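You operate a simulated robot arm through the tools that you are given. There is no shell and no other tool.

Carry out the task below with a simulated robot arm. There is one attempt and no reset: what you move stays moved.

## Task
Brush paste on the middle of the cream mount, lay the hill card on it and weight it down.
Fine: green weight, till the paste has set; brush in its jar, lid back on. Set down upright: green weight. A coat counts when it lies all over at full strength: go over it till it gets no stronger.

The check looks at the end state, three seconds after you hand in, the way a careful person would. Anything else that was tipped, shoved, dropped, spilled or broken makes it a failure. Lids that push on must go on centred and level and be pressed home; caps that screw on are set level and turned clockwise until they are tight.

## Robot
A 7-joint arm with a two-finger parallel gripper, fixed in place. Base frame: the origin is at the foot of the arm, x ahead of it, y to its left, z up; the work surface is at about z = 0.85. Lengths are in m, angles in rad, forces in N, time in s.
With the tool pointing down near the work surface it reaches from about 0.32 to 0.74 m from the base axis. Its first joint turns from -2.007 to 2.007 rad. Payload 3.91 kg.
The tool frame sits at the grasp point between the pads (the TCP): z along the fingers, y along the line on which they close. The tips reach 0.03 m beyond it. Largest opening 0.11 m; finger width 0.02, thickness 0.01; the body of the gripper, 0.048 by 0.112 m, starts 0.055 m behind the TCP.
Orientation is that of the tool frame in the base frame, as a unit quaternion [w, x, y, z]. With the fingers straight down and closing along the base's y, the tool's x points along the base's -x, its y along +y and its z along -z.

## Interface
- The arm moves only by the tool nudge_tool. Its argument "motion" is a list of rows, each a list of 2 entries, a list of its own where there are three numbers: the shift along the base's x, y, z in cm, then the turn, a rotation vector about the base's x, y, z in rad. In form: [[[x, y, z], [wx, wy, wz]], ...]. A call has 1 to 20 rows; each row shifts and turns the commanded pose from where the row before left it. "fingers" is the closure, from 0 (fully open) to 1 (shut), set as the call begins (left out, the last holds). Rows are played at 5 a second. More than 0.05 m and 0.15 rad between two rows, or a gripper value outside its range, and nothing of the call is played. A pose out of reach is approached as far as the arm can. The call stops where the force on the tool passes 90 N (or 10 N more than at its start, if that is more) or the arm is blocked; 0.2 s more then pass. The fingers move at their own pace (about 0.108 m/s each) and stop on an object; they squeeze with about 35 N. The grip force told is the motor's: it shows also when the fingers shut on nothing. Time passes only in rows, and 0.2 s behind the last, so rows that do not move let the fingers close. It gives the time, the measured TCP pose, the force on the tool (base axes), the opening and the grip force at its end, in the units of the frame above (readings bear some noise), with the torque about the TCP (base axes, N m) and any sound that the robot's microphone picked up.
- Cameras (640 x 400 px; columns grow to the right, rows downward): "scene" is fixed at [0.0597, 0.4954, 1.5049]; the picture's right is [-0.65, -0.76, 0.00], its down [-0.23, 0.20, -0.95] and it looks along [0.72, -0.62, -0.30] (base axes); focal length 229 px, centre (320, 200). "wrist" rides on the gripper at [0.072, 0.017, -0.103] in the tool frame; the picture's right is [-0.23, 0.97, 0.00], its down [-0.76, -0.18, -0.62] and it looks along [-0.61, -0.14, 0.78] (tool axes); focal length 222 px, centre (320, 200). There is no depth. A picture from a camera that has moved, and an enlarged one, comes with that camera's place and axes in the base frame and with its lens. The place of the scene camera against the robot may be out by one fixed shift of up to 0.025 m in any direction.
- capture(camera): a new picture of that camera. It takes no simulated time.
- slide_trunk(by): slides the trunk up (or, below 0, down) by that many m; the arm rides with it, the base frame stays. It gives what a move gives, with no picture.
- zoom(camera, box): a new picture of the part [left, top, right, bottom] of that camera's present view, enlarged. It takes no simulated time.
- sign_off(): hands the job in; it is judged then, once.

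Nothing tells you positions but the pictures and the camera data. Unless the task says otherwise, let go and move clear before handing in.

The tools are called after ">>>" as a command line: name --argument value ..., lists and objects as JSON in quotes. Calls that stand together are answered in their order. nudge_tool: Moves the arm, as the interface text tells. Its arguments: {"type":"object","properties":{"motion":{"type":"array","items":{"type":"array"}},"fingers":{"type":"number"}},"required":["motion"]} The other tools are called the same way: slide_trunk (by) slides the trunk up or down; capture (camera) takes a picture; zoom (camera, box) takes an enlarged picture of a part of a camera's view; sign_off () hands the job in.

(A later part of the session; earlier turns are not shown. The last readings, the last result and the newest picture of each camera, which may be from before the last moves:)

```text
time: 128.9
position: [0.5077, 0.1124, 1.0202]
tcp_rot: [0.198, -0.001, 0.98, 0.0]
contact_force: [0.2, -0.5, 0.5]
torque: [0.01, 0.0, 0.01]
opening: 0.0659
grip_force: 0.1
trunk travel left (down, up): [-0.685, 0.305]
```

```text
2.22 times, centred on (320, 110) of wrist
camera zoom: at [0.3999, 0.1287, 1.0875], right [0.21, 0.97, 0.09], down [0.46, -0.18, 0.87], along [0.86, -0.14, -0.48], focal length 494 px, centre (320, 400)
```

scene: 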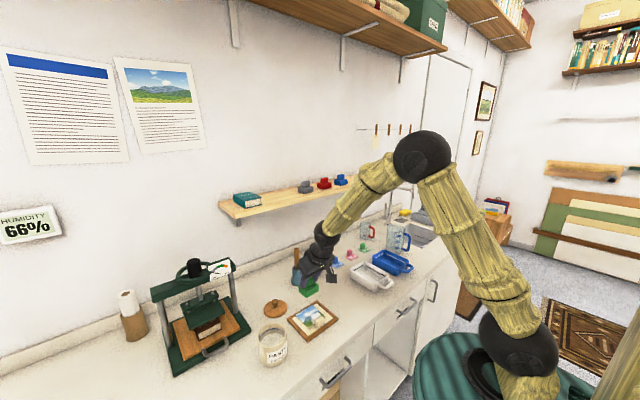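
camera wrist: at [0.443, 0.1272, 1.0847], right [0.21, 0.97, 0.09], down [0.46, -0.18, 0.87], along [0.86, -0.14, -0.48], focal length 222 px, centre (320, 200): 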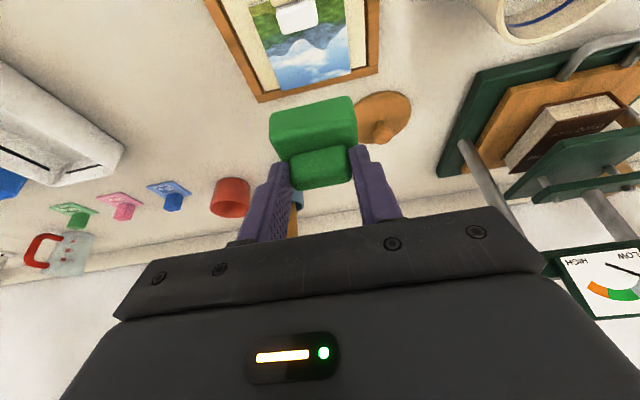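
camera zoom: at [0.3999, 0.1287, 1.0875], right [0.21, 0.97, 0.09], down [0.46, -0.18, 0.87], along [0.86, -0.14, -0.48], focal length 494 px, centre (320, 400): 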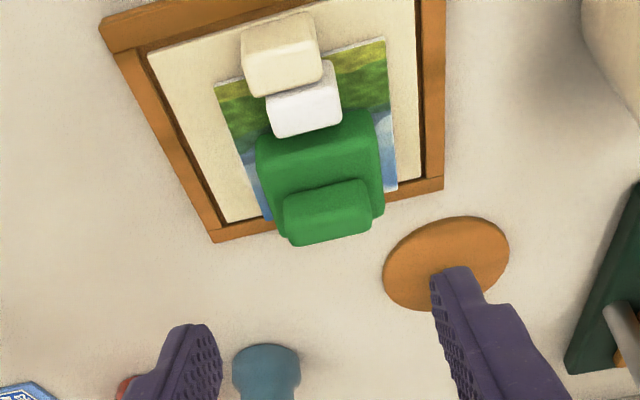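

The weight stands upright on the card. The card seems to have settled about 3 mm sideways on release; I inspect closely.

>>> zoom --camera "scene" --box '[290, 300, 330, 335]'

>>> nudge_tool --motion '[[[3.0, 0, 1.0], [0, 0.15, 0]], [[3.0, 0, 1.0], [0, 0.15, 0]], [[2.5, 0, 1.0], [0, 0.1, 0]], [[0, 0, 0], [0, 0, 0]]]'

>>> zoom --camera "wrist" --box '[240, 0, 400, 110]'

>>> capture --camera "wrist"

```text
11.43 times, centred on (310, 318) of scene
camera zoom: at [0.0597, 0.4954, 1.5049], right [-0.65, -0.76, 0.0], down [-0.23, 0.2, -0.95], along [0.72, -0.62, -0.3], focal length 2619 px, centre (434, -1143)
```

zoom: 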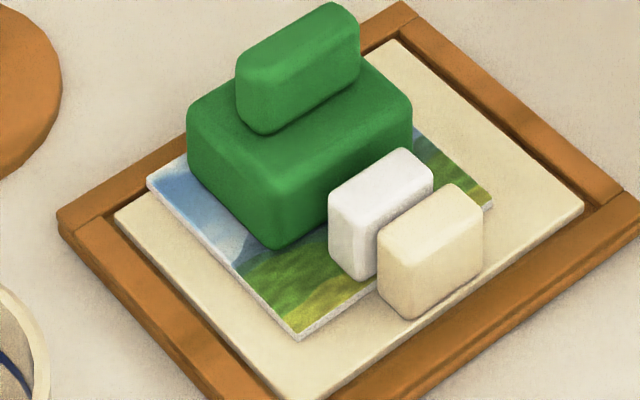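

```text
time: 129.9
position: [0.5915, 0.112, 1.0494]
tcp_rot: [-0.002, -0.002, 1.0, 0.0]
contact_force: [0.8, -1.1, -0.8]
torque: [0.0, -0.02, -0.05]
opening: 0.0658
grip_force: 0.1
trunk travel left (down, up): [-0.685, 0.305]
```

```text
3.64 times, centred on (320, 55) of wrist
camera zoom: at [0.5195, 0.1292, 1.1527], right [0.23, 0.97, 0.0], down [0.76, -0.18, 0.62], along [0.61, -0.14, -0.78], focal length 808 px, centre (320, 727)
```

zoom: 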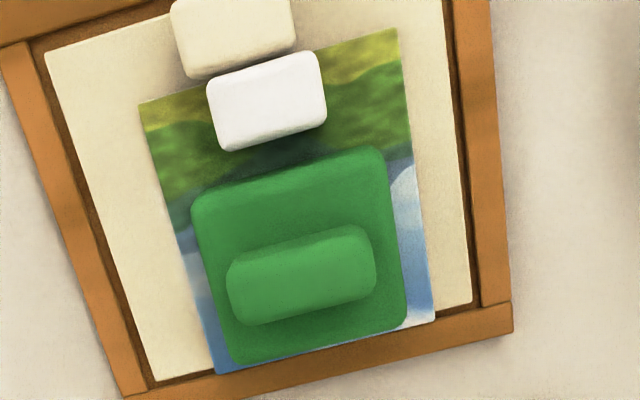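

```text
taken
camera wrist: at [0.5195, 0.1292, 1.1527], right [0.23, 0.97, 0.0], down [0.76, -0.18, 0.62], along [0.61, -0.14, -0.78], focal length 222 px, centre (320, 200)
```

wrist: 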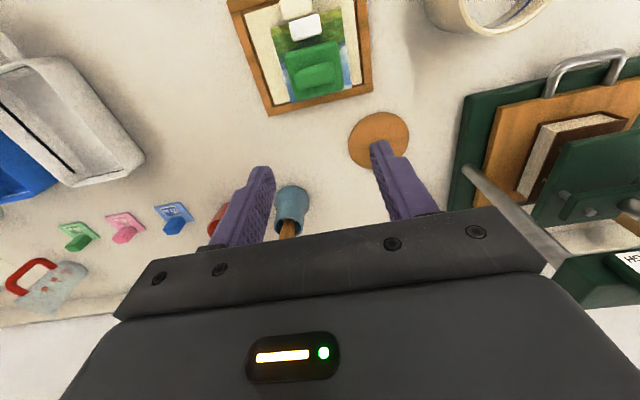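

Card spans x 0.512–0.586, y 0.078–0.152, fully on the mount, with the weight upright on it. Before replacing the lid, I read the little numbered tags and drawer labels for hints on setting time.

>>> zoom --camera "wrist" --box '[50, 190, 200, 260]'

>>> zoom --camera "scene" --box '[325, 240, 375, 270]'

>>> zoom --camera "scene" --box '[230, 290, 450, 400]'

>>> zoom --camera "scene" --box '[225, 315, 320, 375]'

```text
4.27 times, centred on (125, 225) of wrist
camera zoom: at [0.5195, 0.1292, 1.1527], right [0.23, 0.97, 0.0], down [0.76, -0.18, 0.62], along [0.61, -0.14, -0.78], focal length 948 px, centre (1152, 93)
```

zoom: 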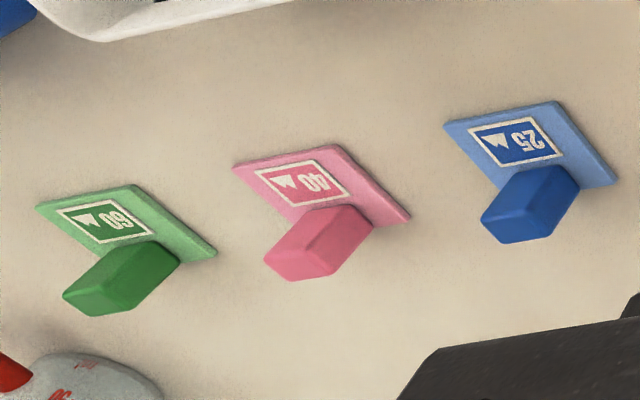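

```text
12.80 times, centred on (350, 255) of scene
camera zoom: at [0.0597, 0.4954, 1.5049], right [-0.65, -0.76, 0.0], down [-0.23, 0.2, -0.95], along [0.72, -0.62, -0.3], focal length 2934 px, centre (-64, -504)
```

zoom: 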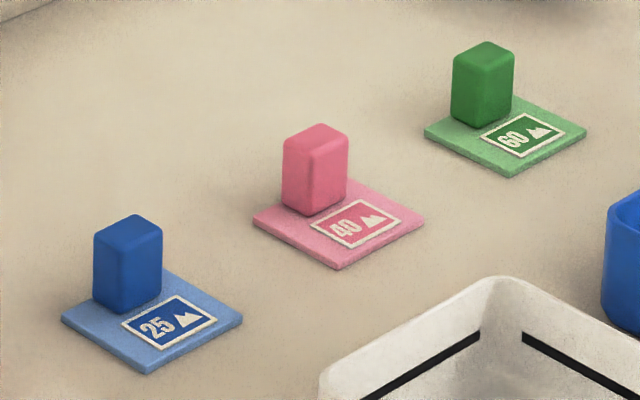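

```text
2.91 times, centred on (340, 345) of scene
camera zoom: at [0.0597, 0.4954, 1.5049], right [-0.65, -0.76, 0.0], down [-0.23, 0.2, -0.95], along [0.72, -0.62, -0.3], focal length 667 px, centre (262, -222)
```

zoom: 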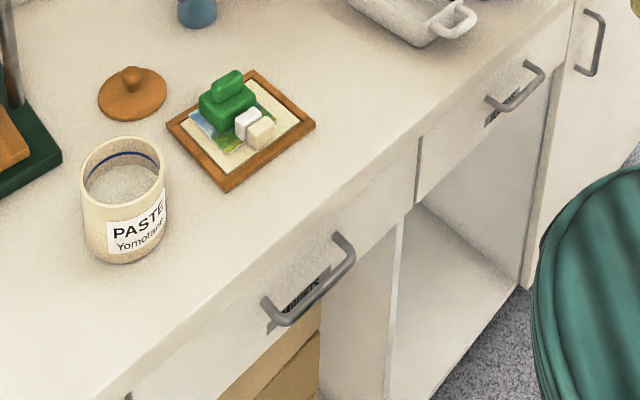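

```text
6.67 times, centred on (272, 345) of scene
camera zoom: at [0.0597, 0.4954, 1.5049], right [-0.65, -0.76, 0.0], down [-0.23, 0.2, -0.95], along [0.72, -0.62, -0.3], focal length 1528 px, centre (637, -767)
```

zoom: 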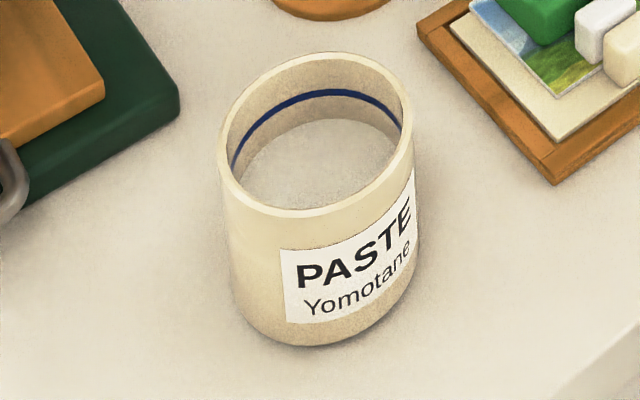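

Those are just stamps. Now the lid: moving above its knob at (0.669, 0.174).

>>> nudge_tool --motion '[[[2.6, 2.1, -1.5], [0, 0, 0]], [[2.6, 2.1, -2.0], [0, 0, 0]], [[2.5, 2.0, -2.0], [0, 0, 0]], [[0, 0, 0], [0, 0, 0]]]' --fingers 0.4

>>> capture --camera "wrist"

>>> zoom --camera "wrist" --box '[240, 80, 400, 200]'

```text
time: 130.9
position: [0.6702, 0.173, 0.9961]
tcp_rot: [0.0, -0.001, 1.0, 0.0]
contact_force: [0.1, -0.9, -0.2]
torque: [0.03, 0.0, 0.02]
opening: 0.0661
grip_force: 0.1
trunk travel left (down, up): [-0.685, 0.305]
```

```text
taken
camera wrist: at [0.5971, 0.1902, 1.0984], right [0.23, 0.97, 0.0], down [0.76, -0.18, 0.62], along [0.61, -0.14, -0.78], focal length 222 px, centre (320, 200)
```

wrist: 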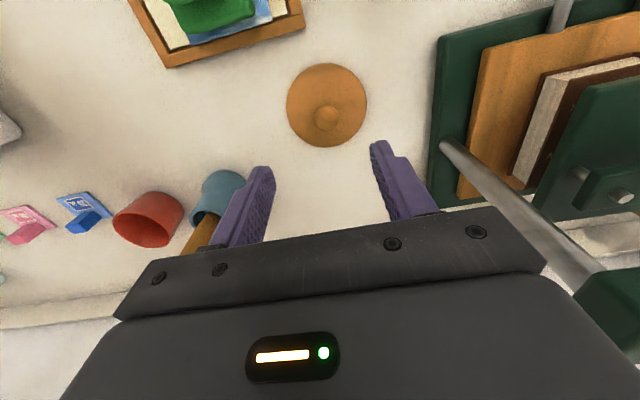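

```text
3.33 times, centred on (320, 140) of wrist
camera zoom: at [0.5971, 0.1902, 1.0984], right [0.23, 0.97, 0.0], down [0.76, -0.18, 0.62], along [0.61, -0.14, -0.78], focal length 740 px, centre (320, 400)
```

zoom: 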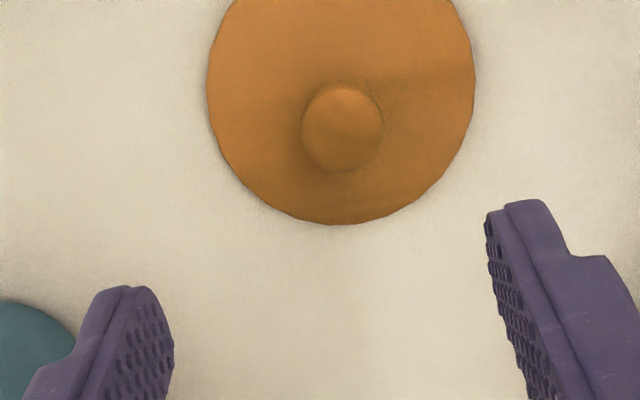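

The knob is at about (0.668, 0.180). Aligning and descending.

>>> nudge_tool --motion '[[[-0.15, 0.73, -2.0], [0, 0, 0]], [[0, 0, -2.5], [0, 0, 0]], [[0, 0, -1.5], [0, 0, 0]], [[0, 0, 0], [0, 0, 0]]]'

>>> zoom --camera "wrist" --box '[240, 80, 400, 200]'

```text
time: 131.9
position: [0.6691, 0.1809, 0.9355]
tcp_rot: [0.0, 0.0, 1.0, -0.001]
contact_force: [0.4, 0.4, -0.5]
torque: [-0.01, 0.01, 0.0]
opening: 0.066
grip_force: 0.0
trunk travel left (down, up): [-0.685, 0.305]
```

```text
3.33 times, centred on (320, 140) of wrist
camera zoom: at [0.5958, 0.1972, 1.0389], right [0.23, 0.97, 0.0], down [0.76, -0.18, 0.62], along [0.61, -0.14, -0.78], focal length 740 px, centre (320, 400)
```

zoom: 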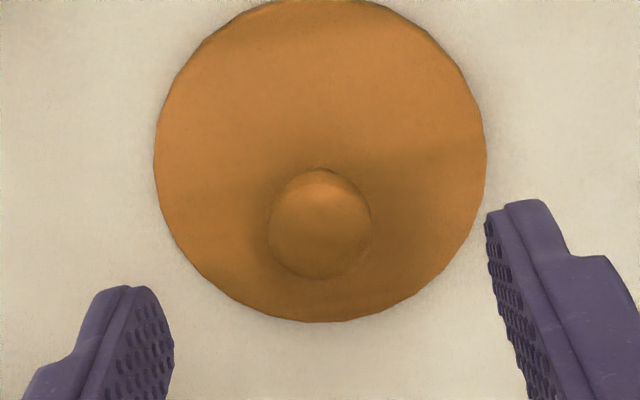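

Aligned. Descending onto the knob and gripping.

>>> nudge_tool --motion '[[[0, 0, -2.0], [0, 0, 0]], [[0, 0, -1.5], [0, 0, 0]], [[0, 0, -0.5], [0, 0, 0]], [[0, 0, 0], [0, 0, 0]]]'

>>> nudge_tool --motion '[[[0, 0, 0], [0, 0, 0]], [[0, 0, 0], [0, 0, 0]], [[0, 0, 0], [0, 0, 0]]]' --fingers 1

>>> zoom --camera "scene" --box '[250, 265, 320, 320]'

```text
time: 132.9
position: [0.6685, 0.18, 0.8955]
tcp_rot: [0.0, -0.001, 1.0, 0.0]
contact_force: [-1.0, -0.7, 0.3]
torque: [-0.03, 0.02, -0.04]
opening: 0.0662
grip_force: 0.0
trunk travel left (down, up): [-0.685, 0.305]
```

```text
time: 133.7
position: [0.6698, 0.1799, 0.8949]
tcp_rot: [0.0, -0.001, 1.0, 0.0]
contact_force: [0.1, -0.1, -0.3]
torque: [0.03, 0.01, -0.01]
opening: 0.0216
grip_force: 35.0
trunk travel left (down, up): [-0.685, 0.305]
```

```text
7.27 times, centred on (285, 292) of scene
camera zoom: at [0.0597, 0.4954, 1.5049], right [-0.65, -0.76, 0.0], down [-0.23, 0.2, -0.95], along [0.72, -0.62, -0.3], focal length 1667 px, centre (574, -473)
```

zoom: 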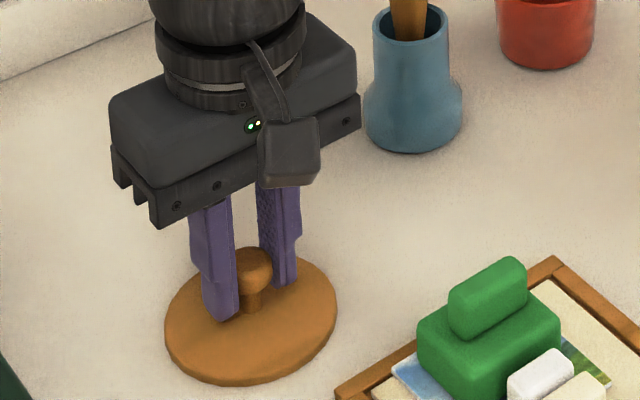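

Lid held. Lifting and carrying it over the jar.

>>> nudge_tool --motion '[[[0, 0, 1.5], [0, 0, 0]], [[0, 0, 3.0], [0, 0, 0]], [[0, 0, 4.0], [0, 0, 0]], [[0, 0, 4.0], [0, 0, 0]], [[-2.0, 1.0, 2.0], [0, 0, 0]], [[-3.5, 2.2, 0], [0, 0, 0]], [[-3.5, 2.2, 0], [0, 0, 0]], [[-3.5, 2.2, 0], [0, 0, 0]], [[-2.3, 1.85, 0], [0, 0, 0]], [[0, 0, 0], [0, 0, 0]]]'

>>> capture --camera "wrist"

>>> zoom --camera "wrist" --box '[220, 20, 420, 210]'

>>> zoom --camera "scene" --box '[220, 260, 330, 360]'

```text
time: 135.9
position: [0.5212, 0.2738, 1.0402]
tcp_rot: [0.001, 0.0, 1.0, 0.0]
contact_force: [0.5, 0.8, -0.9]
torque: [-0.03, 0.02, -0.01]
opening: 0.022
grip_force: 34.9
trunk travel left (down, up): [-0.685, 0.305]
```

```text
taken
camera wrist: at [0.4481, 0.2917, 1.144], right [0.23, 0.97, 0.0], down [0.76, -0.18, 0.62], along [0.61, -0.14, -0.78], focal length 222 px, centre (320, 200)
```

wrist: 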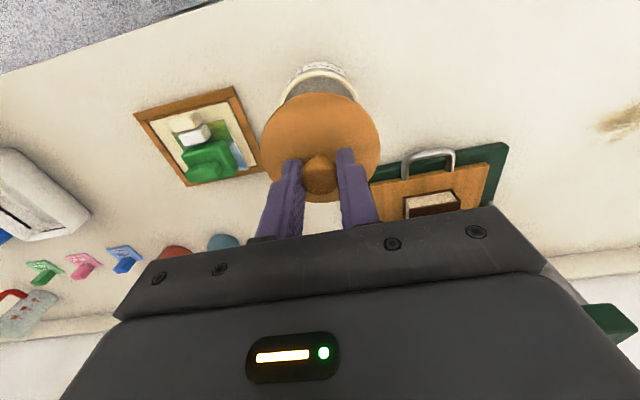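

```text
2.11 times, centred on (320, 115) of wrist
camera zoom: at [0.4481, 0.2917, 1.144], right [0.23, 0.97, 0.0], down [0.76, -0.18, 0.62], along [0.61, -0.14, -0.78], focal length 468 px, centre (320, 379)
```

zoom: 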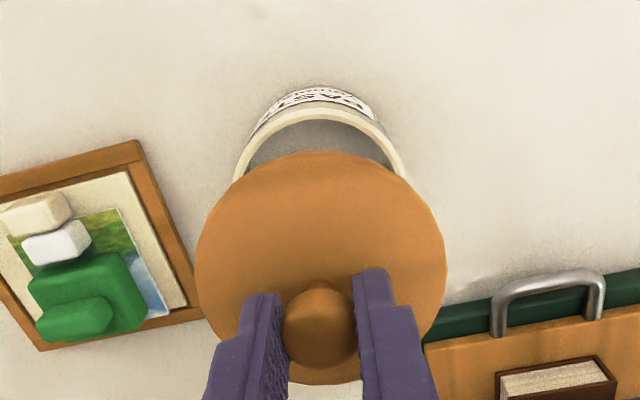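

```text
4.00 times, centred on (275, 310) of scene
camera zoom: at [0.0597, 0.4954, 1.5049], right [-0.65, -0.76, 0.0], down [-0.23, 0.2, -0.95], along [0.72, -0.62, -0.3], focal length 917 px, centre (500, -240)
```

zoom: 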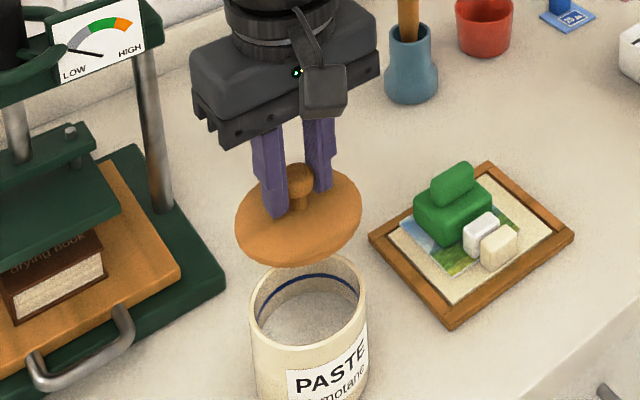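

Lid is over the jar. A 1.2 mm trim in x, then lowering to just above the rim for a check.

>>> nudge_tool --motion '[[[-0.12, 0, -2.0], [0, 0, 0]], [[0, 0, -2.0], [0, 0, 0]], [[0, 0, -1.0], [0, 0, 0]], [[0, 0, 0], [0, 0, 0]]]'

>>> zoom --camera "scene" --box '[235, 290, 315, 360]'

>>> zoom --camera "wrist" --box '[220, 20, 420, 210]'

```text
time: 136.9
position: [0.5189, 0.275, 0.9889]
tcp_rot: [-0.001, -0.001, 1.0, 0.0]
contact_force: [0.1, -0.7, -1.6]
torque: [0.02, 0.0, -0.01]
opening: 0.0221
grip_force: 35.2
trunk travel left (down, up): [-0.685, 0.305]
```

```text
5.71 times, centred on (275, 325) of scene
camera zoom: at [0.0597, 0.4954, 1.5049], right [-0.65, -0.76, 0.0], down [-0.23, 0.2, -0.95], along [0.72, -0.62, -0.3], focal length 1310 px, centre (577, -514)
```

zoom: 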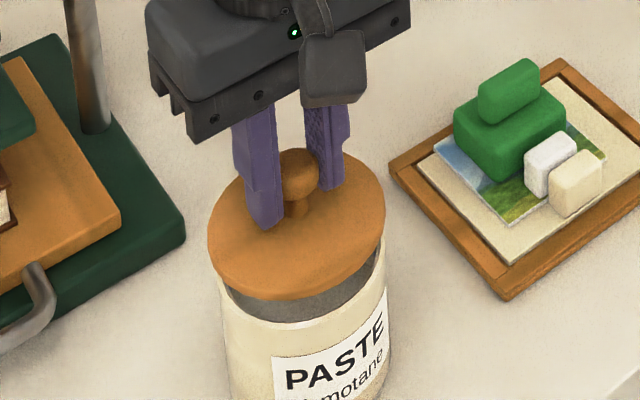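

```text
2.11 times, centred on (320, 115) of wrist
camera zoom: at [0.4461, 0.2924, 1.0935], right [0.23, 0.97, 0.0], down [0.76, -0.18, 0.62], along [0.61, -0.14, -0.78], focal length 468 px, centre (320, 379)
```

zoom: 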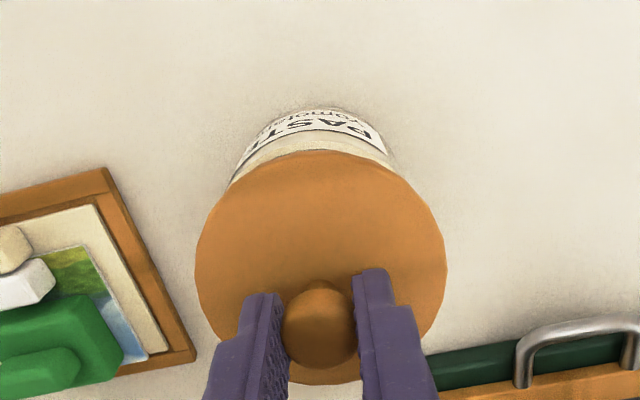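

>>> zoom --camera "scene" --box '[255, 315, 310, 355]'

```text
10.00 times, centred on (282, 335) of scene
camera zoom: at [0.0597, 0.4954, 1.5049], right [-0.65, -0.76, 0.0], down [-0.23, 0.2, -0.95], along [0.72, -0.62, -0.3], focal length 2292 px, centre (695, -1150)
```

zoom: 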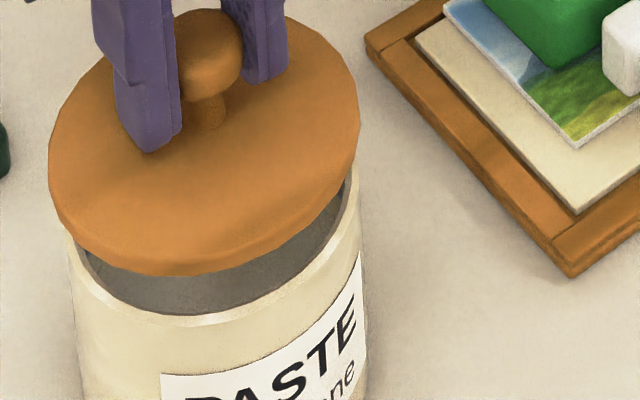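

>>> zoom --camera "scene" --box '[220, 270, 340, 370]'

```text
4.00 times, centred on (280, 320) of scene
camera zoom: at [0.0597, 0.4954, 1.5049], right [-0.65, -0.76, 0.0], down [-0.23, 0.2, -0.95], along [0.72, -0.62, -0.3], focal length 917 px, centre (480, -280)
```

zoom: 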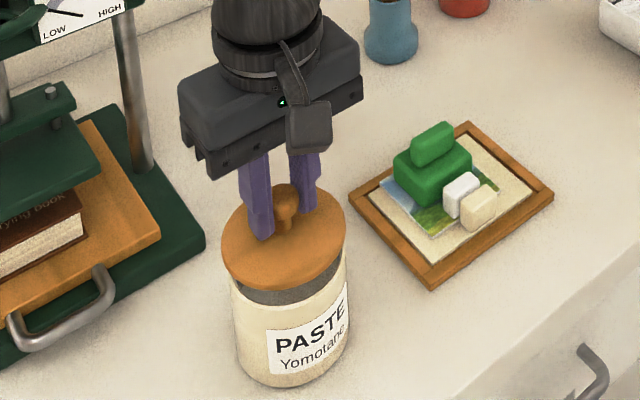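

The lid sits about 1–1.5 mm off toward +x/+y compared to when it came off. I trim and lower gently, watching side forces.

>>> nudge_tool --motion '[[[-0.1, -0.07, 0], [0, 0, 0]], [[0, 0, -0.6], [0, 0, 0]], [[0, 0, 0], [0, 0, 0]]]'

>>> nudge_tool --motion '[[[0, 0, -0.4], [0, 0, 0]], [[0, 0, 0], [0, 0, 0]]]'

>>> zoom --camera "scene" --box '[255, 315, 310, 355]'

```text
time: 137.7
position: [0.5166, 0.276, 0.9847]
tcp_rot: [-0.001, 0.0, 1.0, 0.0]
contact_force: [-0.5, 0.0, -0.9]
torque: [0.02, -0.04, -0.02]
opening: 0.022
grip_force: 35.2
trunk travel left (down, up): [-0.685, 0.305]
```

```text
time: 138.3
position: [0.5178, 0.2744, 0.98]
tcp_rot: [0.0, 0.0, 1.0, 0.0]
contact_force: [-0.3, 0.6, -1.4]
torque: [-0.01, -0.02, -0.01]
opening: 0.0223
grip_force: 34.7
trunk travel left (down, up): [-0.685, 0.305]
```

```text
10.00 times, centred on (282, 335) of scene
camera zoom: at [0.0597, 0.4954, 1.5049], right [-0.65, -0.76, 0.0], down [-0.23, 0.2, -0.95], along [0.72, -0.62, -0.3], focal length 2292 px, centre (695, -1150)
```

zoom: 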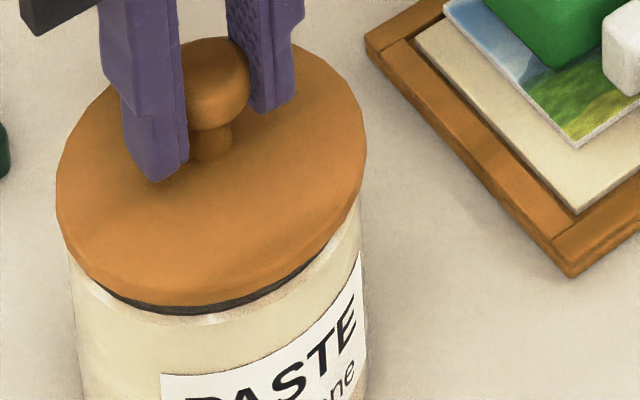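

>>> nudge_tool --motion '[[[-0.06, -0.08, 0], [0, 0, 0]], [[0, 0, -0.4], [0, 0, 0]], [[0, 0, 0], [0, 0, 0]]]'

>>> zoom --camera "scene" --box '[255, 315, 310, 355]'

>>> nudge_tool --motion '[[[0, 0, -0.3], [0, 0, 0]], [[0, 0, 0], [0, 0, 0]]]'

>>> zoom --camera "scene" --box '[255, 315, 310, 355]'

```text
time: 139.1
position: [0.5177, 0.273, 0.976]
tcp_rot: [0.0, -0.001, 1.0, 0.0]
contact_force: [-0.3, 0.0, -0.7]
torque: [-0.01, 0.0, -0.01]
opening: 0.022
grip_force: 35.1
trunk travel left (down, up): [-0.685, 0.305]
```

```text
10.00 times, centred on (282, 335) of scene
camera zoom: at [0.0597, 0.4954, 1.5049], right [-0.65, -0.76, 0.0], down [-0.23, 0.2, -0.95], along [0.72, -0.62, -0.3], focal length 2292 px, centre (695, -1150)
```

zoom: 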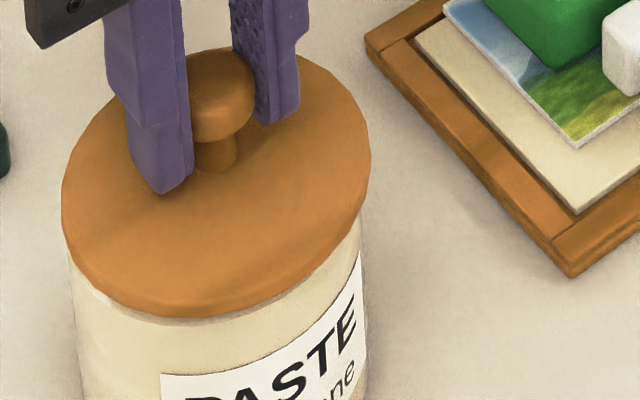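

```text
time: 139.7
position: [0.516, 0.2737, 0.9729]
tcp_rot: [0.0, -0.001, 1.0, 0.0]
contact_force: [0.8, 0.9, -0.7]
torque: [-0.01, 0.04, 0.0]
opening: 0.022
grip_force: 35.4
trunk travel left (down, up): [-0.685, 0.305]
```

```text
10.00 times, centred on (282, 335) of scene
camera zoom: at [0.0597, 0.4954, 1.5049], right [-0.65, -0.76, 0.0], down [-0.23, 0.2, -0.95], along [0.72, -0.62, -0.3], focal length 2292 px, centre (695, -1150)
```

zoom: 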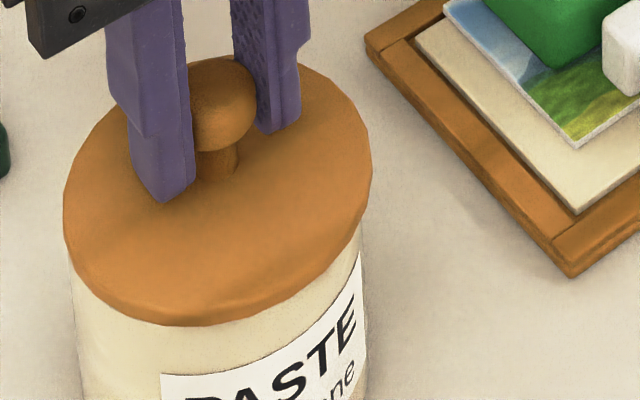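

Laterally centred now. Lowering in 1–2 mm steps and feeling for contact.

>>> nudge_tool --motion '[[[0, 0, -0.15], [0, 0, 0]], [[0, 0, 0], [0, 0, 0]]]'

>>> nudge_tool --motion '[[[0, 0, -0.15], [0, 0, 0]], [[0, 0, 0], [0, 0, 0]]]'

>>> zoom --camera "scene" --box '[255, 315, 310, 355]'

```text
time: 140.3
position: [0.5174, 0.2745, 0.9708]
tcp_rot: [0.0, -0.001, 1.0, 0.0]
contact_force: [-0.6, -0.7, -0.2]
torque: [-0.02, 0.0, 0.0]
opening: 0.0222
grip_force: 35.2
trunk travel left (down, up): [-0.685, 0.305]
```

```text
time: 140.9
position: [0.5172, 0.2737, 0.9696]
tcp_rot: [0.0, -0.001, 1.0, 0.0]
contact_force: [0.0, -0.7, 0.9]
torque: [0.03, 0.03, -0.04]
opening: 0.0223
grip_force: 35.4
trunk travel left (down, up): [-0.685, 0.305]
```

```text
10.00 times, centred on (282, 335) of scene
camera zoom: at [0.0597, 0.4954, 1.5049], right [-0.65, -0.76, 0.0], down [-0.23, 0.2, -0.95], along [0.72, -0.62, -0.3], focal length 2292 px, centre (695, -1150)
```

zoom: 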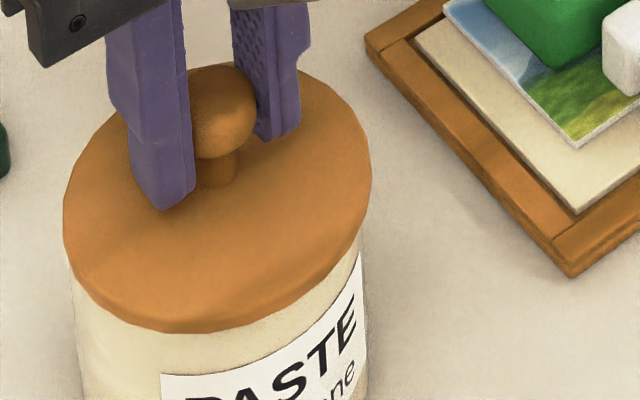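

>>> nudge_tool --motion '[[[0, 0, -0.15], [0, 0, 0]], [[0, 0, 0], [0, 0, 0]]]'

>>> nudge_tool --motion '[[[0, 0, -0.15], [0, 0, 0]], [[0, 0, 0], [0, 0, 0]]]'

>>> zoom --camera "scene" --box '[255, 315, 310, 355]'

```text
time: 141.5
position: [0.5184, 0.2737, 0.9694]
tcp_rot: [0.001, -0.001, 1.0, 0.0]
contact_force: [0.5, 1.1, 12.9]
torque: [0.01, 0.37, -0.01]
opening: 0.0224
grip_force: 35.1
trunk travel left (down, up): [-0.685, 0.305]
```

```text
time: 142.1
position: [0.5172, 0.2734, 0.9691]
tcp_rot: [0.002, -0.001, 1.0, 0.002]
contact_force: [0.3, 4.2, 28.6]
torque: [0.03, 0.24, 0.01]
opening: 0.0221
grip_force: 35.3
trunk travel left (down, up): [-0.685, 0.305]
```

```text
10.00 times, centred on (282, 335) of scene
camera zoom: at [0.0597, 0.4954, 1.5049], right [-0.65, -0.76, 0.0], down [-0.23, 0.2, -0.95], along [0.72, -0.62, -0.3], focal length 2292 px, centre (695, -1150)
```

zoom: 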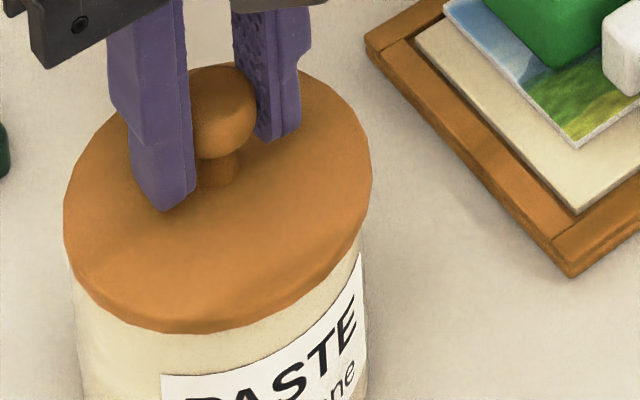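

The lid has met the jar all around at its former seat height. Pressing it home more firmly.

>>> nudge_tool --motion '[[[0, 0, -0.15], [0, 0, 0]], [[0, 0, -0.15], [0, 0, 0]], [[0, 0, 0], [0, 0, 0]]]'

>>> zoom --camera "scene" --box '[255, 315, 310, 355]'

```text
time: 142.9
position: [0.5176, 0.2745, 0.9655]
tcp_rot: [0.002, 0.0, 1.0, 0.001]
contact_force: [6.1, 3.2, 35.4]
torque: [0.06, -0.3, 0.02]
opening: 0.0223
grip_force: 34.6
trunk travel left (down, up): [-0.685, 0.305]
```

```text
10.00 times, centred on (282, 335) of scene
camera zoom: at [0.0597, 0.4954, 1.5049], right [-0.65, -0.76, 0.0], down [-0.23, 0.2, -0.95], along [0.72, -0.62, -0.3], focal length 2292 px, centre (695, -1150)
```

zoom: 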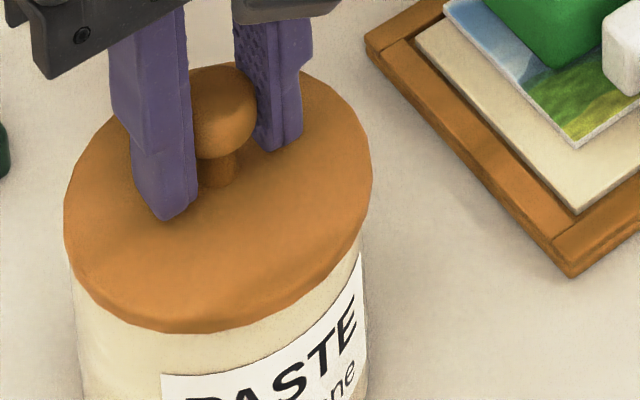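

The fingers slid slightly on the knob; the lid is down. I relax, release, rise and inspect the seat.

>>> nudge_tool --motion '[[[0, 0, 0.4], [0, 0, 0]], [[0, 0, 0], [0, 0, 0]]]'

>>> nudge_tool --motion '[[[0, 0, 0], [0, 0, 0]], [[0, 0, 0], [0, 0, 0]], [[0, 0, 2.0], [0, 0, 0]], [[0, 0, 3.0], [0, 0, 0]], [[0, 0, 3.0], [0, 0, 0]], [[0, 0, 0], [0, 0, 0]]]' --fingers 0.4

>>> zoom --camera "scene" --box '[255, 315, 310, 355]'

>>> zoom --camera "scene" --box '[250, 315, 300, 370]'

>>> zoom --camera "wrist" --box '[220, 20, 420, 210]'

```text
time: 143.5
position: [0.5155, 0.2737, 0.9659]
tcp_rot: [-0.002, -0.001, 1.0, 0.0]
contact_force: [3.2, 2.3, 9.9]
torque: [0.08, -0.53, 0.11]
opening: 0.0218
grip_force: 35.2
trunk travel left (down, up): [-0.685, 0.305]
```

```text
time: 144.9
position: [0.5172, 0.2756, 1.048]
tcp_rot: [0.001, 0.0, 1.0, -0.001]
contact_force: [-0.1, 0.8, 0.1]
torque: [0.0, -0.03, 0.0]
opening: 0.0658
grip_force: 0.1
trunk travel left (down, up): [-0.685, 0.305]
heard: snap
```

```text
10.00 times, centred on (282, 335) of scene
camera zoom: at [0.0597, 0.4954, 1.5049], right [-0.65, -0.76, 0.0], down [-0.23, 0.2, -0.95], along [0.72, -0.62, -0.3], focal length 2292 px, centre (695, -1150)
```

zoom: 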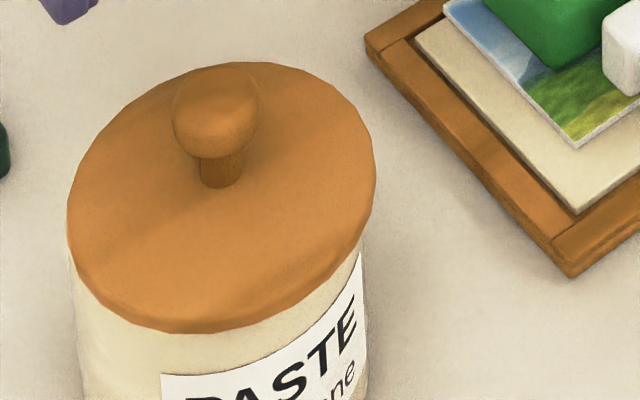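

```text
7.27 times, centred on (275, 342) of scene
camera zoom: at [0.0597, 0.4954, 1.5049], right [-0.65, -0.76, 0.0], down [-0.23, 0.2, -0.95], along [0.72, -0.62, -0.3], focal length 1667 px, centre (647, -836)
```

zoom: 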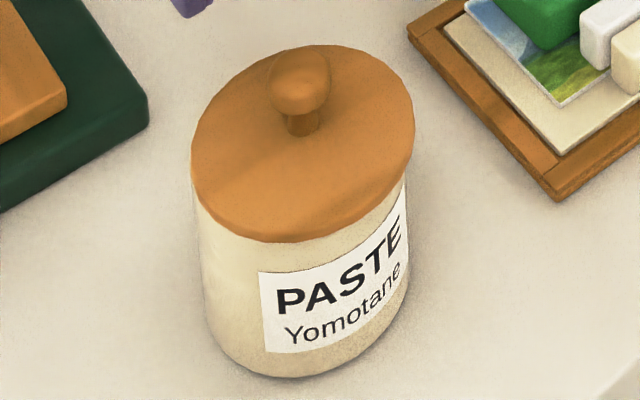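

```text
2.11 times, centred on (320, 115) of wrist
camera zoom: at [0.444, 0.2911, 1.1519], right [0.23, 0.97, 0.0], down [0.76, -0.18, 0.62], along [0.61, -0.14, -0.78], focal length 468 px, centre (320, 379)
```

zoom: 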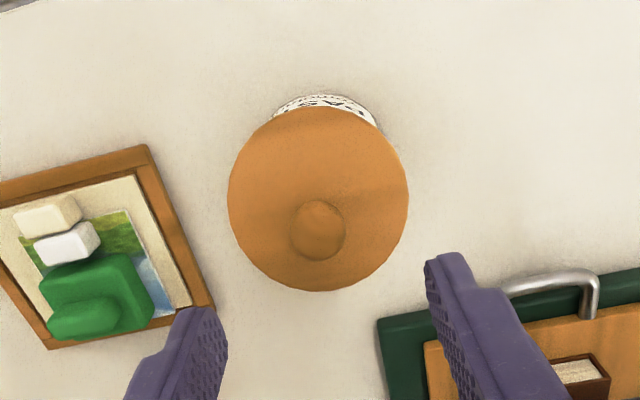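

A snap was heard on release, and the lid is down, but it sits ~2.5 mm toward −x/−y from its original centred place. I'll regrip, recentre it and press it home again.

>>> nudge_tool --motion '[[[0.05, 0, -3.0], [0, 0, 0]], [[0, 0, -3.0], [0, 0, 0]], [[0, 0, -1.6], [0, 0, 0]], [[0, 0, 0], [0, 0, 0]]]' --fingers 0.5

>>> zoom --camera "wrist" --box '[240, 90, 400, 210]'

>>> zoom --camera "scene" --box '[250, 315, 300, 370]'

```text
time: 145.9
position: [0.5186, 0.2748, 0.9714]
tcp_rot: [0.001, 0.0, 1.0, 0.001]
contact_force: [-0.9, -0.3, -0.1]
torque: [0.0, 0.0, -0.02]
opening: 0.0552
grip_force: 0.1
trunk travel left (down, up): [-0.685, 0.305]
```

```text
3.33 times, centred on (320, 150) of wrist
camera zoom: at [0.445, 0.2906, 1.0752], right [0.23, 0.97, 0.0], down [0.76, -0.18, 0.62], along [0.61, -0.14, -0.78], focal length 740 px, centre (320, 367)
```

zoom: 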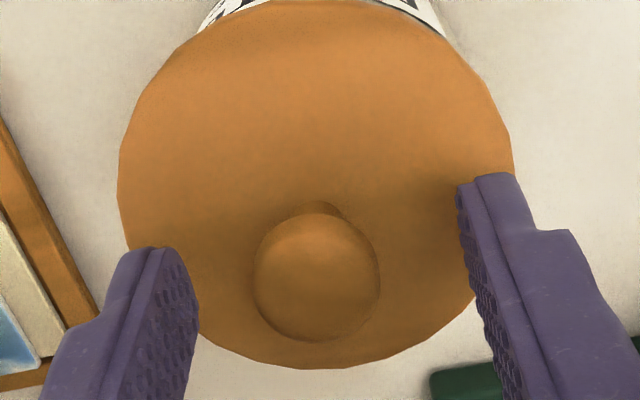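

```text
7.27 times, centred on (275, 342) of scene
camera zoom: at [0.0597, 0.4954, 1.5049], right [-0.65, -0.76, 0.0], down [-0.23, 0.2, -0.95], along [0.72, -0.62, -0.3], focal length 1667 px, centre (647, -836)
```

zoom: 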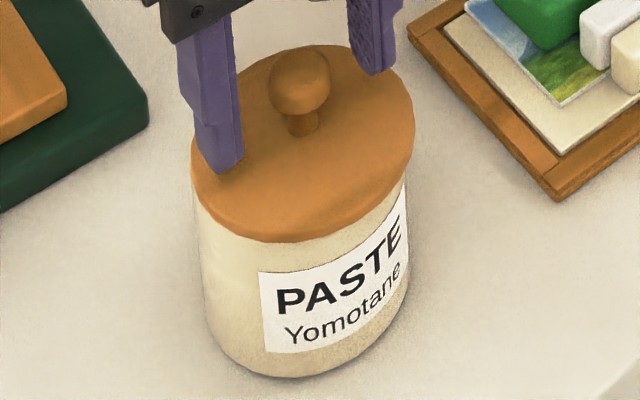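

>>> nudge_tool --motion '[[[0, 0, 0], [0, 0, 0]], [[0, 0, 0], [0, 0, 0]], [[0, 0, 0], [0, 0, 0]]]' --fingers 1

>>> nudge_tool --motion '[[[0, 0, 0.3], [0, 0, 0]], [[0, 0, 0.3], [0, 0, 0]], [[0, 0, 0], [0, 0, 0]]]'

>>> zoom --camera "scene" --box '[250, 315, 300, 370]'

>>> zoom --camera "scene" --box '[255, 315, 310, 355]'

```text
time: 146.7
position: [0.5186, 0.2745, 0.9722]
tcp_rot: [0.0, -0.001, 1.0, 0.0]
contact_force: [0.0, 0.0, 0.7]
torque: [0.02, 0.02, 0.01]
opening: 0.0219
grip_force: 34.4
trunk travel left (down, up): [-0.685, 0.305]
heard: snap
```

```text
time: 147.5
position: [0.5183, 0.2734, 0.9781]
tcp_rot: [-0.001, 0.0, 1.0, 0.001]
contact_force: [-0.1, -1.1, -1.3]
torque: [-0.01, -0.01, 0.0]
opening: 0.0221
grip_force: 34.7
trunk travel left (down, up): [-0.685, 0.305]
```

```text
7.27 times, centred on (275, 342) of scene
camera zoom: at [0.0597, 0.4954, 1.5049], right [-0.65, -0.76, 0.0], down [-0.23, 0.2, -0.95], along [0.72, -0.62, -0.3], focal length 1667 px, centre (647, -836)
```

zoom: 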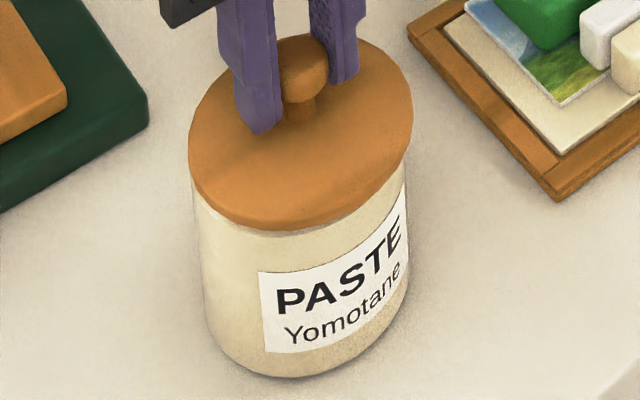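

```text
10.00 times, centred on (282, 335) of scene
camera zoom: at [0.0597, 0.4954, 1.5049], right [-0.65, -0.76, 0.0], down [-0.23, 0.2, -0.95], along [0.72, -0.62, -0.3], focal length 2292 px, centre (695, -1150)
```

zoom: 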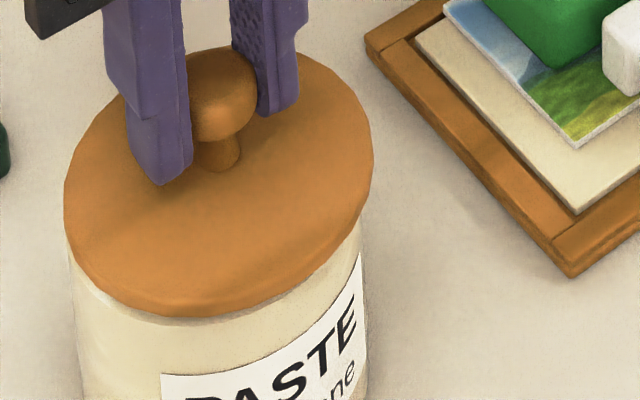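

Gripping unsnaps it and releasing re-snaps it, so the seat does engage. I shift the lid +2.5 mm x, +1.5 mm y, then lower and press.

>>> nudge_tool --motion '[[[0.25, 0.15, 0], [0, 0, 0]], [[0, 0, -0.3], [0, 0, 0]], [[0, 0, -0.3], [0, 0, 0]], [[0, 0, 0], [0, 0, 0]]]'

>>> zoom --camera "scene" --box '[255, 315, 310, 355]'

>>> zoom --camera "scene" --box '[250, 315, 300, 370]'

```text
time: 148.5
position: [0.5194, 0.2761, 0.9714]
tcp_rot: [0.0, 0.0, 1.0, 0.0]
contact_force: [-0.8, 0.4, -0.5]
torque: [0.0, 0.0, 0.0]
opening: 0.0221
grip_force: 35.0
trunk travel left (down, up): [-0.685, 0.305]
```

```text
10.00 times, centred on (282, 335) of scene
camera zoom: at [0.0597, 0.4954, 1.5049], right [-0.65, -0.76, 0.0], down [-0.23, 0.2, -0.95], along [0.72, -0.62, -0.3], focal length 2292 px, centre (695, -1150)
```

zoom: 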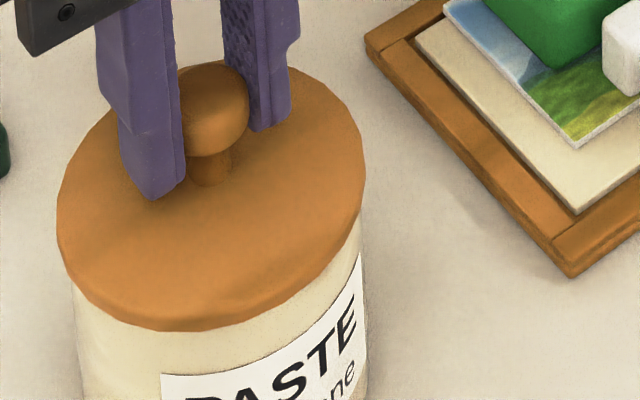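

```text
7.27 times, centred on (275, 342) of scene
camera zoom: at [0.0597, 0.4954, 1.5049], right [-0.65, -0.76, 0.0], down [-0.23, 0.2, -0.95], along [0.72, -0.62, -0.3], focal length 1667 px, centre (647, -836)
```

zoom: 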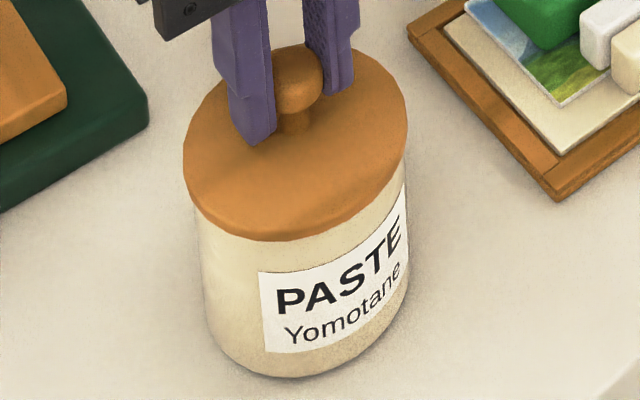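

The lid now matches its original outline. Pressing home.

>>> nudge_tool --motion '[[[0, 0, -0.15], [0, 0, 0]], [[0, 0, 0], [0, 0, 0]]]'

>>> nudge_tool --motion '[[[0, 0, -0.2], [0, 0, 0]], [[0, 0, 0], [0, 0, 0]]]'

>>> nudge_tool --motion '[[[0, 0, -0.15], [0, 0, 0]], [[0, 0, 0], [0, 0, 0]]]'

```text
time: 149.1
position: [0.5203, 0.2761, 0.9728]
tcp_rot: [0.002, 0.0, 1.0, 0.001]
contact_force: [0.1, 0.0, 9.5]
torque: [0.01, 0.2, -0.01]
opening: 0.022
grip_force: 34.9
trunk travel left (down, up): [-0.685, 0.305]
heard: snap
```

```text
time: 149.7
position: [0.5199, 0.2755, 0.9719]
tcp_rot: [0.003, 0.0, 1.0, 0.002]
contact_force: [2.2, 0.6, 31.8]
torque: [0.0, 0.28, 0.01]
opening: 0.0221
grip_force: 35.2
trunk travel left (down, up): [-0.685, 0.305]
```

```text
time: 150.3
position: [0.5194, 0.2749, 0.9697]
tcp_rot: [0.003, 0.0, 1.0, 0.001]
contact_force: [4.5, 1.5, 36.6]
torque: [0.02, -0.17, 0.02]
opening: 0.022
grip_force: 35.3
trunk travel left (down, up): [-0.685, 0.305]
```

Snapped home. Easing off just enough, releasing and rising.

>>> nudge_tool --motion '[[[0, 0, 0.2], [0, 0, 0]], [[0, 0, 0], [0, 0, 0]]]'

>>> nudge_tool --motion '[[[0, 0, 0], [0, 0, 0]], [[0, 0, 0], [0, 0, 0]], [[0, 0, 0], [0, 0, 0]]]' --fingers 0.4

>>> nudge_tool --motion '[[[0, 0, 2.0], [0, 0, 0]], [[0, 0, 3.0], [0, 0, 0]], [[0, 0, 3.0], [0, 0, 0]], [[0, 0, 0], [0, 0, 0]]]'

>>> zoom --camera "scene" --box '[250, 315, 300, 370]'

>>> zoom --camera "wrist" --box '[220, 20, 420, 210]'

```text
time: 150.9
position: [0.5185, 0.2746, 0.9695]
tcp_rot: [0.0, -0.001, 1.0, 0.001]
contact_force: [5.7, 2.3, 24.4]
torque: [0.05, -0.5, 0.0]
opening: 0.0224
grip_force: 35.0
trunk travel left (down, up): [-0.685, 0.305]
```

```text
time: 151.7
position: [0.5211, 0.2755, 0.9682]
tcp_rot: [-0.001, -0.001, 1.0, 0.0]
contact_force: [0.2, 0.5, 0.3]
torque: [-0.01, 0.0, -0.02]
opening: 0.066
grip_force: 0.1
trunk travel left (down, up): [-0.685, 0.305]
```

```text
time: 152.7
position: [0.5209, 0.2757, 1.0494]
tcp_rot: [0.0, -0.001, 1.0, 0.0]
contact_force: [0.0, 0.0, -0.3]
torque: [-0.01, 0.0, -0.01]
opening: 0.0661
grip_force: 0.0
trunk travel left (down, up): [-0.685, 0.305]
```

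```text
7.27 times, centred on (275, 342) of scene
camera zoom: at [0.0597, 0.4954, 1.5049], right [-0.65, -0.76, 0.0], down [-0.23, 0.2, -0.95], along [0.72, -0.62, -0.3], focal length 1667 px, centre (647, -836)
```

zoom: 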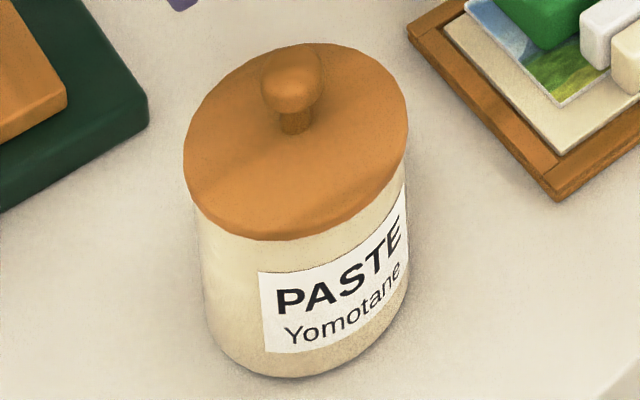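

```text
2.11 times, centred on (320, 115) of wrist
camera zoom: at [0.4476, 0.2923, 1.1528], right [0.23, 0.97, 0.0], down [0.76, -0.18, 0.62], along [0.61, -0.14, -0.78], focal length 468 px, centre (320, 379)
```

zoom: 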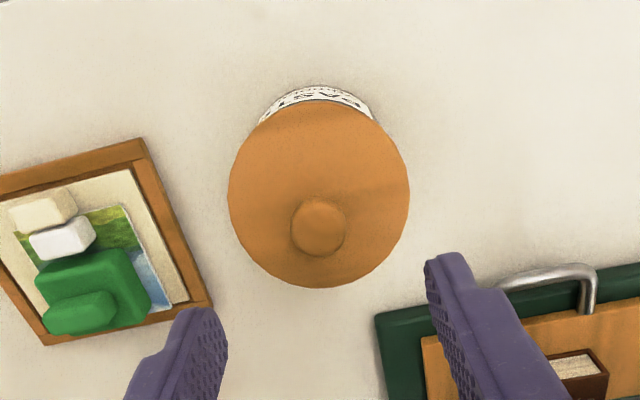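

The lid is back exactly as it was. Now I move the arm clear and wait for the paste to set under the weight.

>>> nudge_tool --motion '[[[0, 0, 4.0], [0, 0, 0]], [[-1.0, -1.0, 4.5], [0, 0, 0]], [[-2.0, -3.0, 3.0], [0, 0, 0]], [[-3.0, -3.5, 0], [0, 0, 0]], [[-3.0, -3.5, 0], [0, 0, 0]], [[-1.0, -4.0, 0], [0, 0, 0]], [[0, -4.0, 0], [0, 0, 0]], [[0, 0, 0], [0, 0, 0]]]'

>>> capture --camera "scene"

>>> capture --camera "wrist"

>>> zoom --camera "scene" --box '[285, 290, 345, 335]'

```text
time: 154.5
position: [0.4202, 0.0867, 1.1643]
tcp_rot: [0.001, -0.001, 1.0, -0.001]
contact_force: [-0.4, 0.1, 0.0]
torque: [-0.02, 0.0, -0.01]
opening: 0.0661
grip_force: 0.0
trunk travel left (down, up): [-0.685, 0.305]
```

```text
taken
```

scene: 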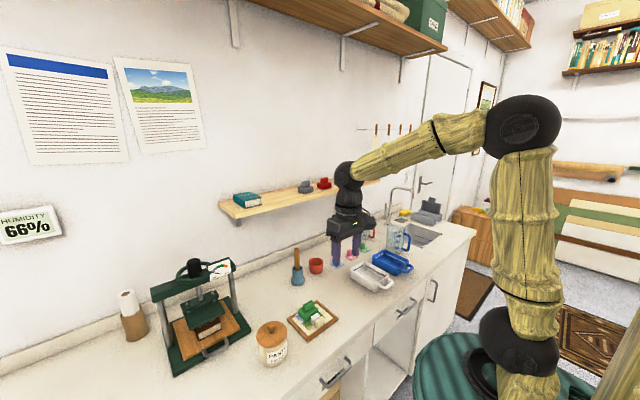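

```text
taken
camera wrist: at [0.3469, 0.1024, 1.2685], right [0.23, 0.97, 0.0], down [0.76, -0.18, 0.62], along [0.61, -0.14, -0.78], focal length 222 px, centre (320, 200)
```

wrist: 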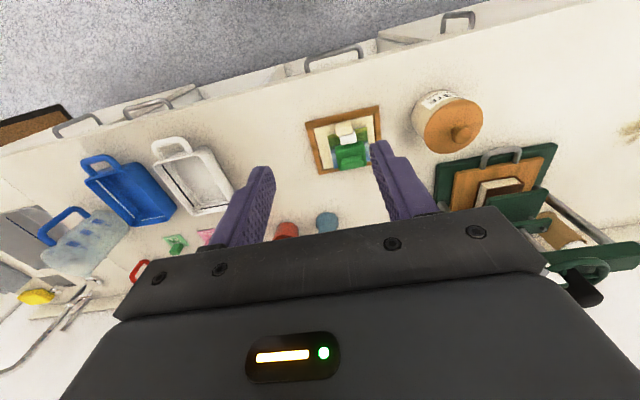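

```text
8.89 times, centred on (315, 312) of scene
camera zoom: at [0.0597, 0.4954, 1.5049], right [-0.65, -0.76, 0.0], down [-0.23, 0.2, -0.95], along [0.72, -0.62, -0.3], focal length 2037 px, centre (364, -800)
```

zoom: 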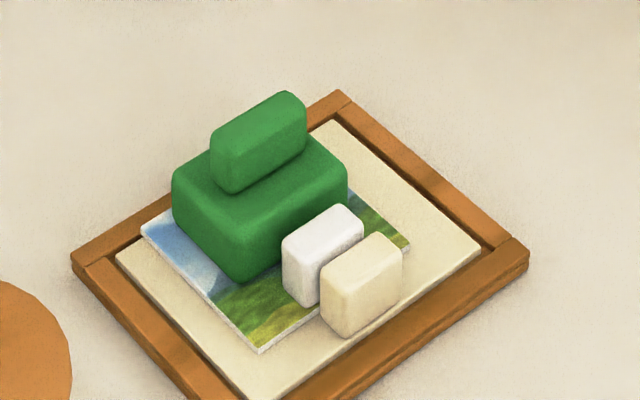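

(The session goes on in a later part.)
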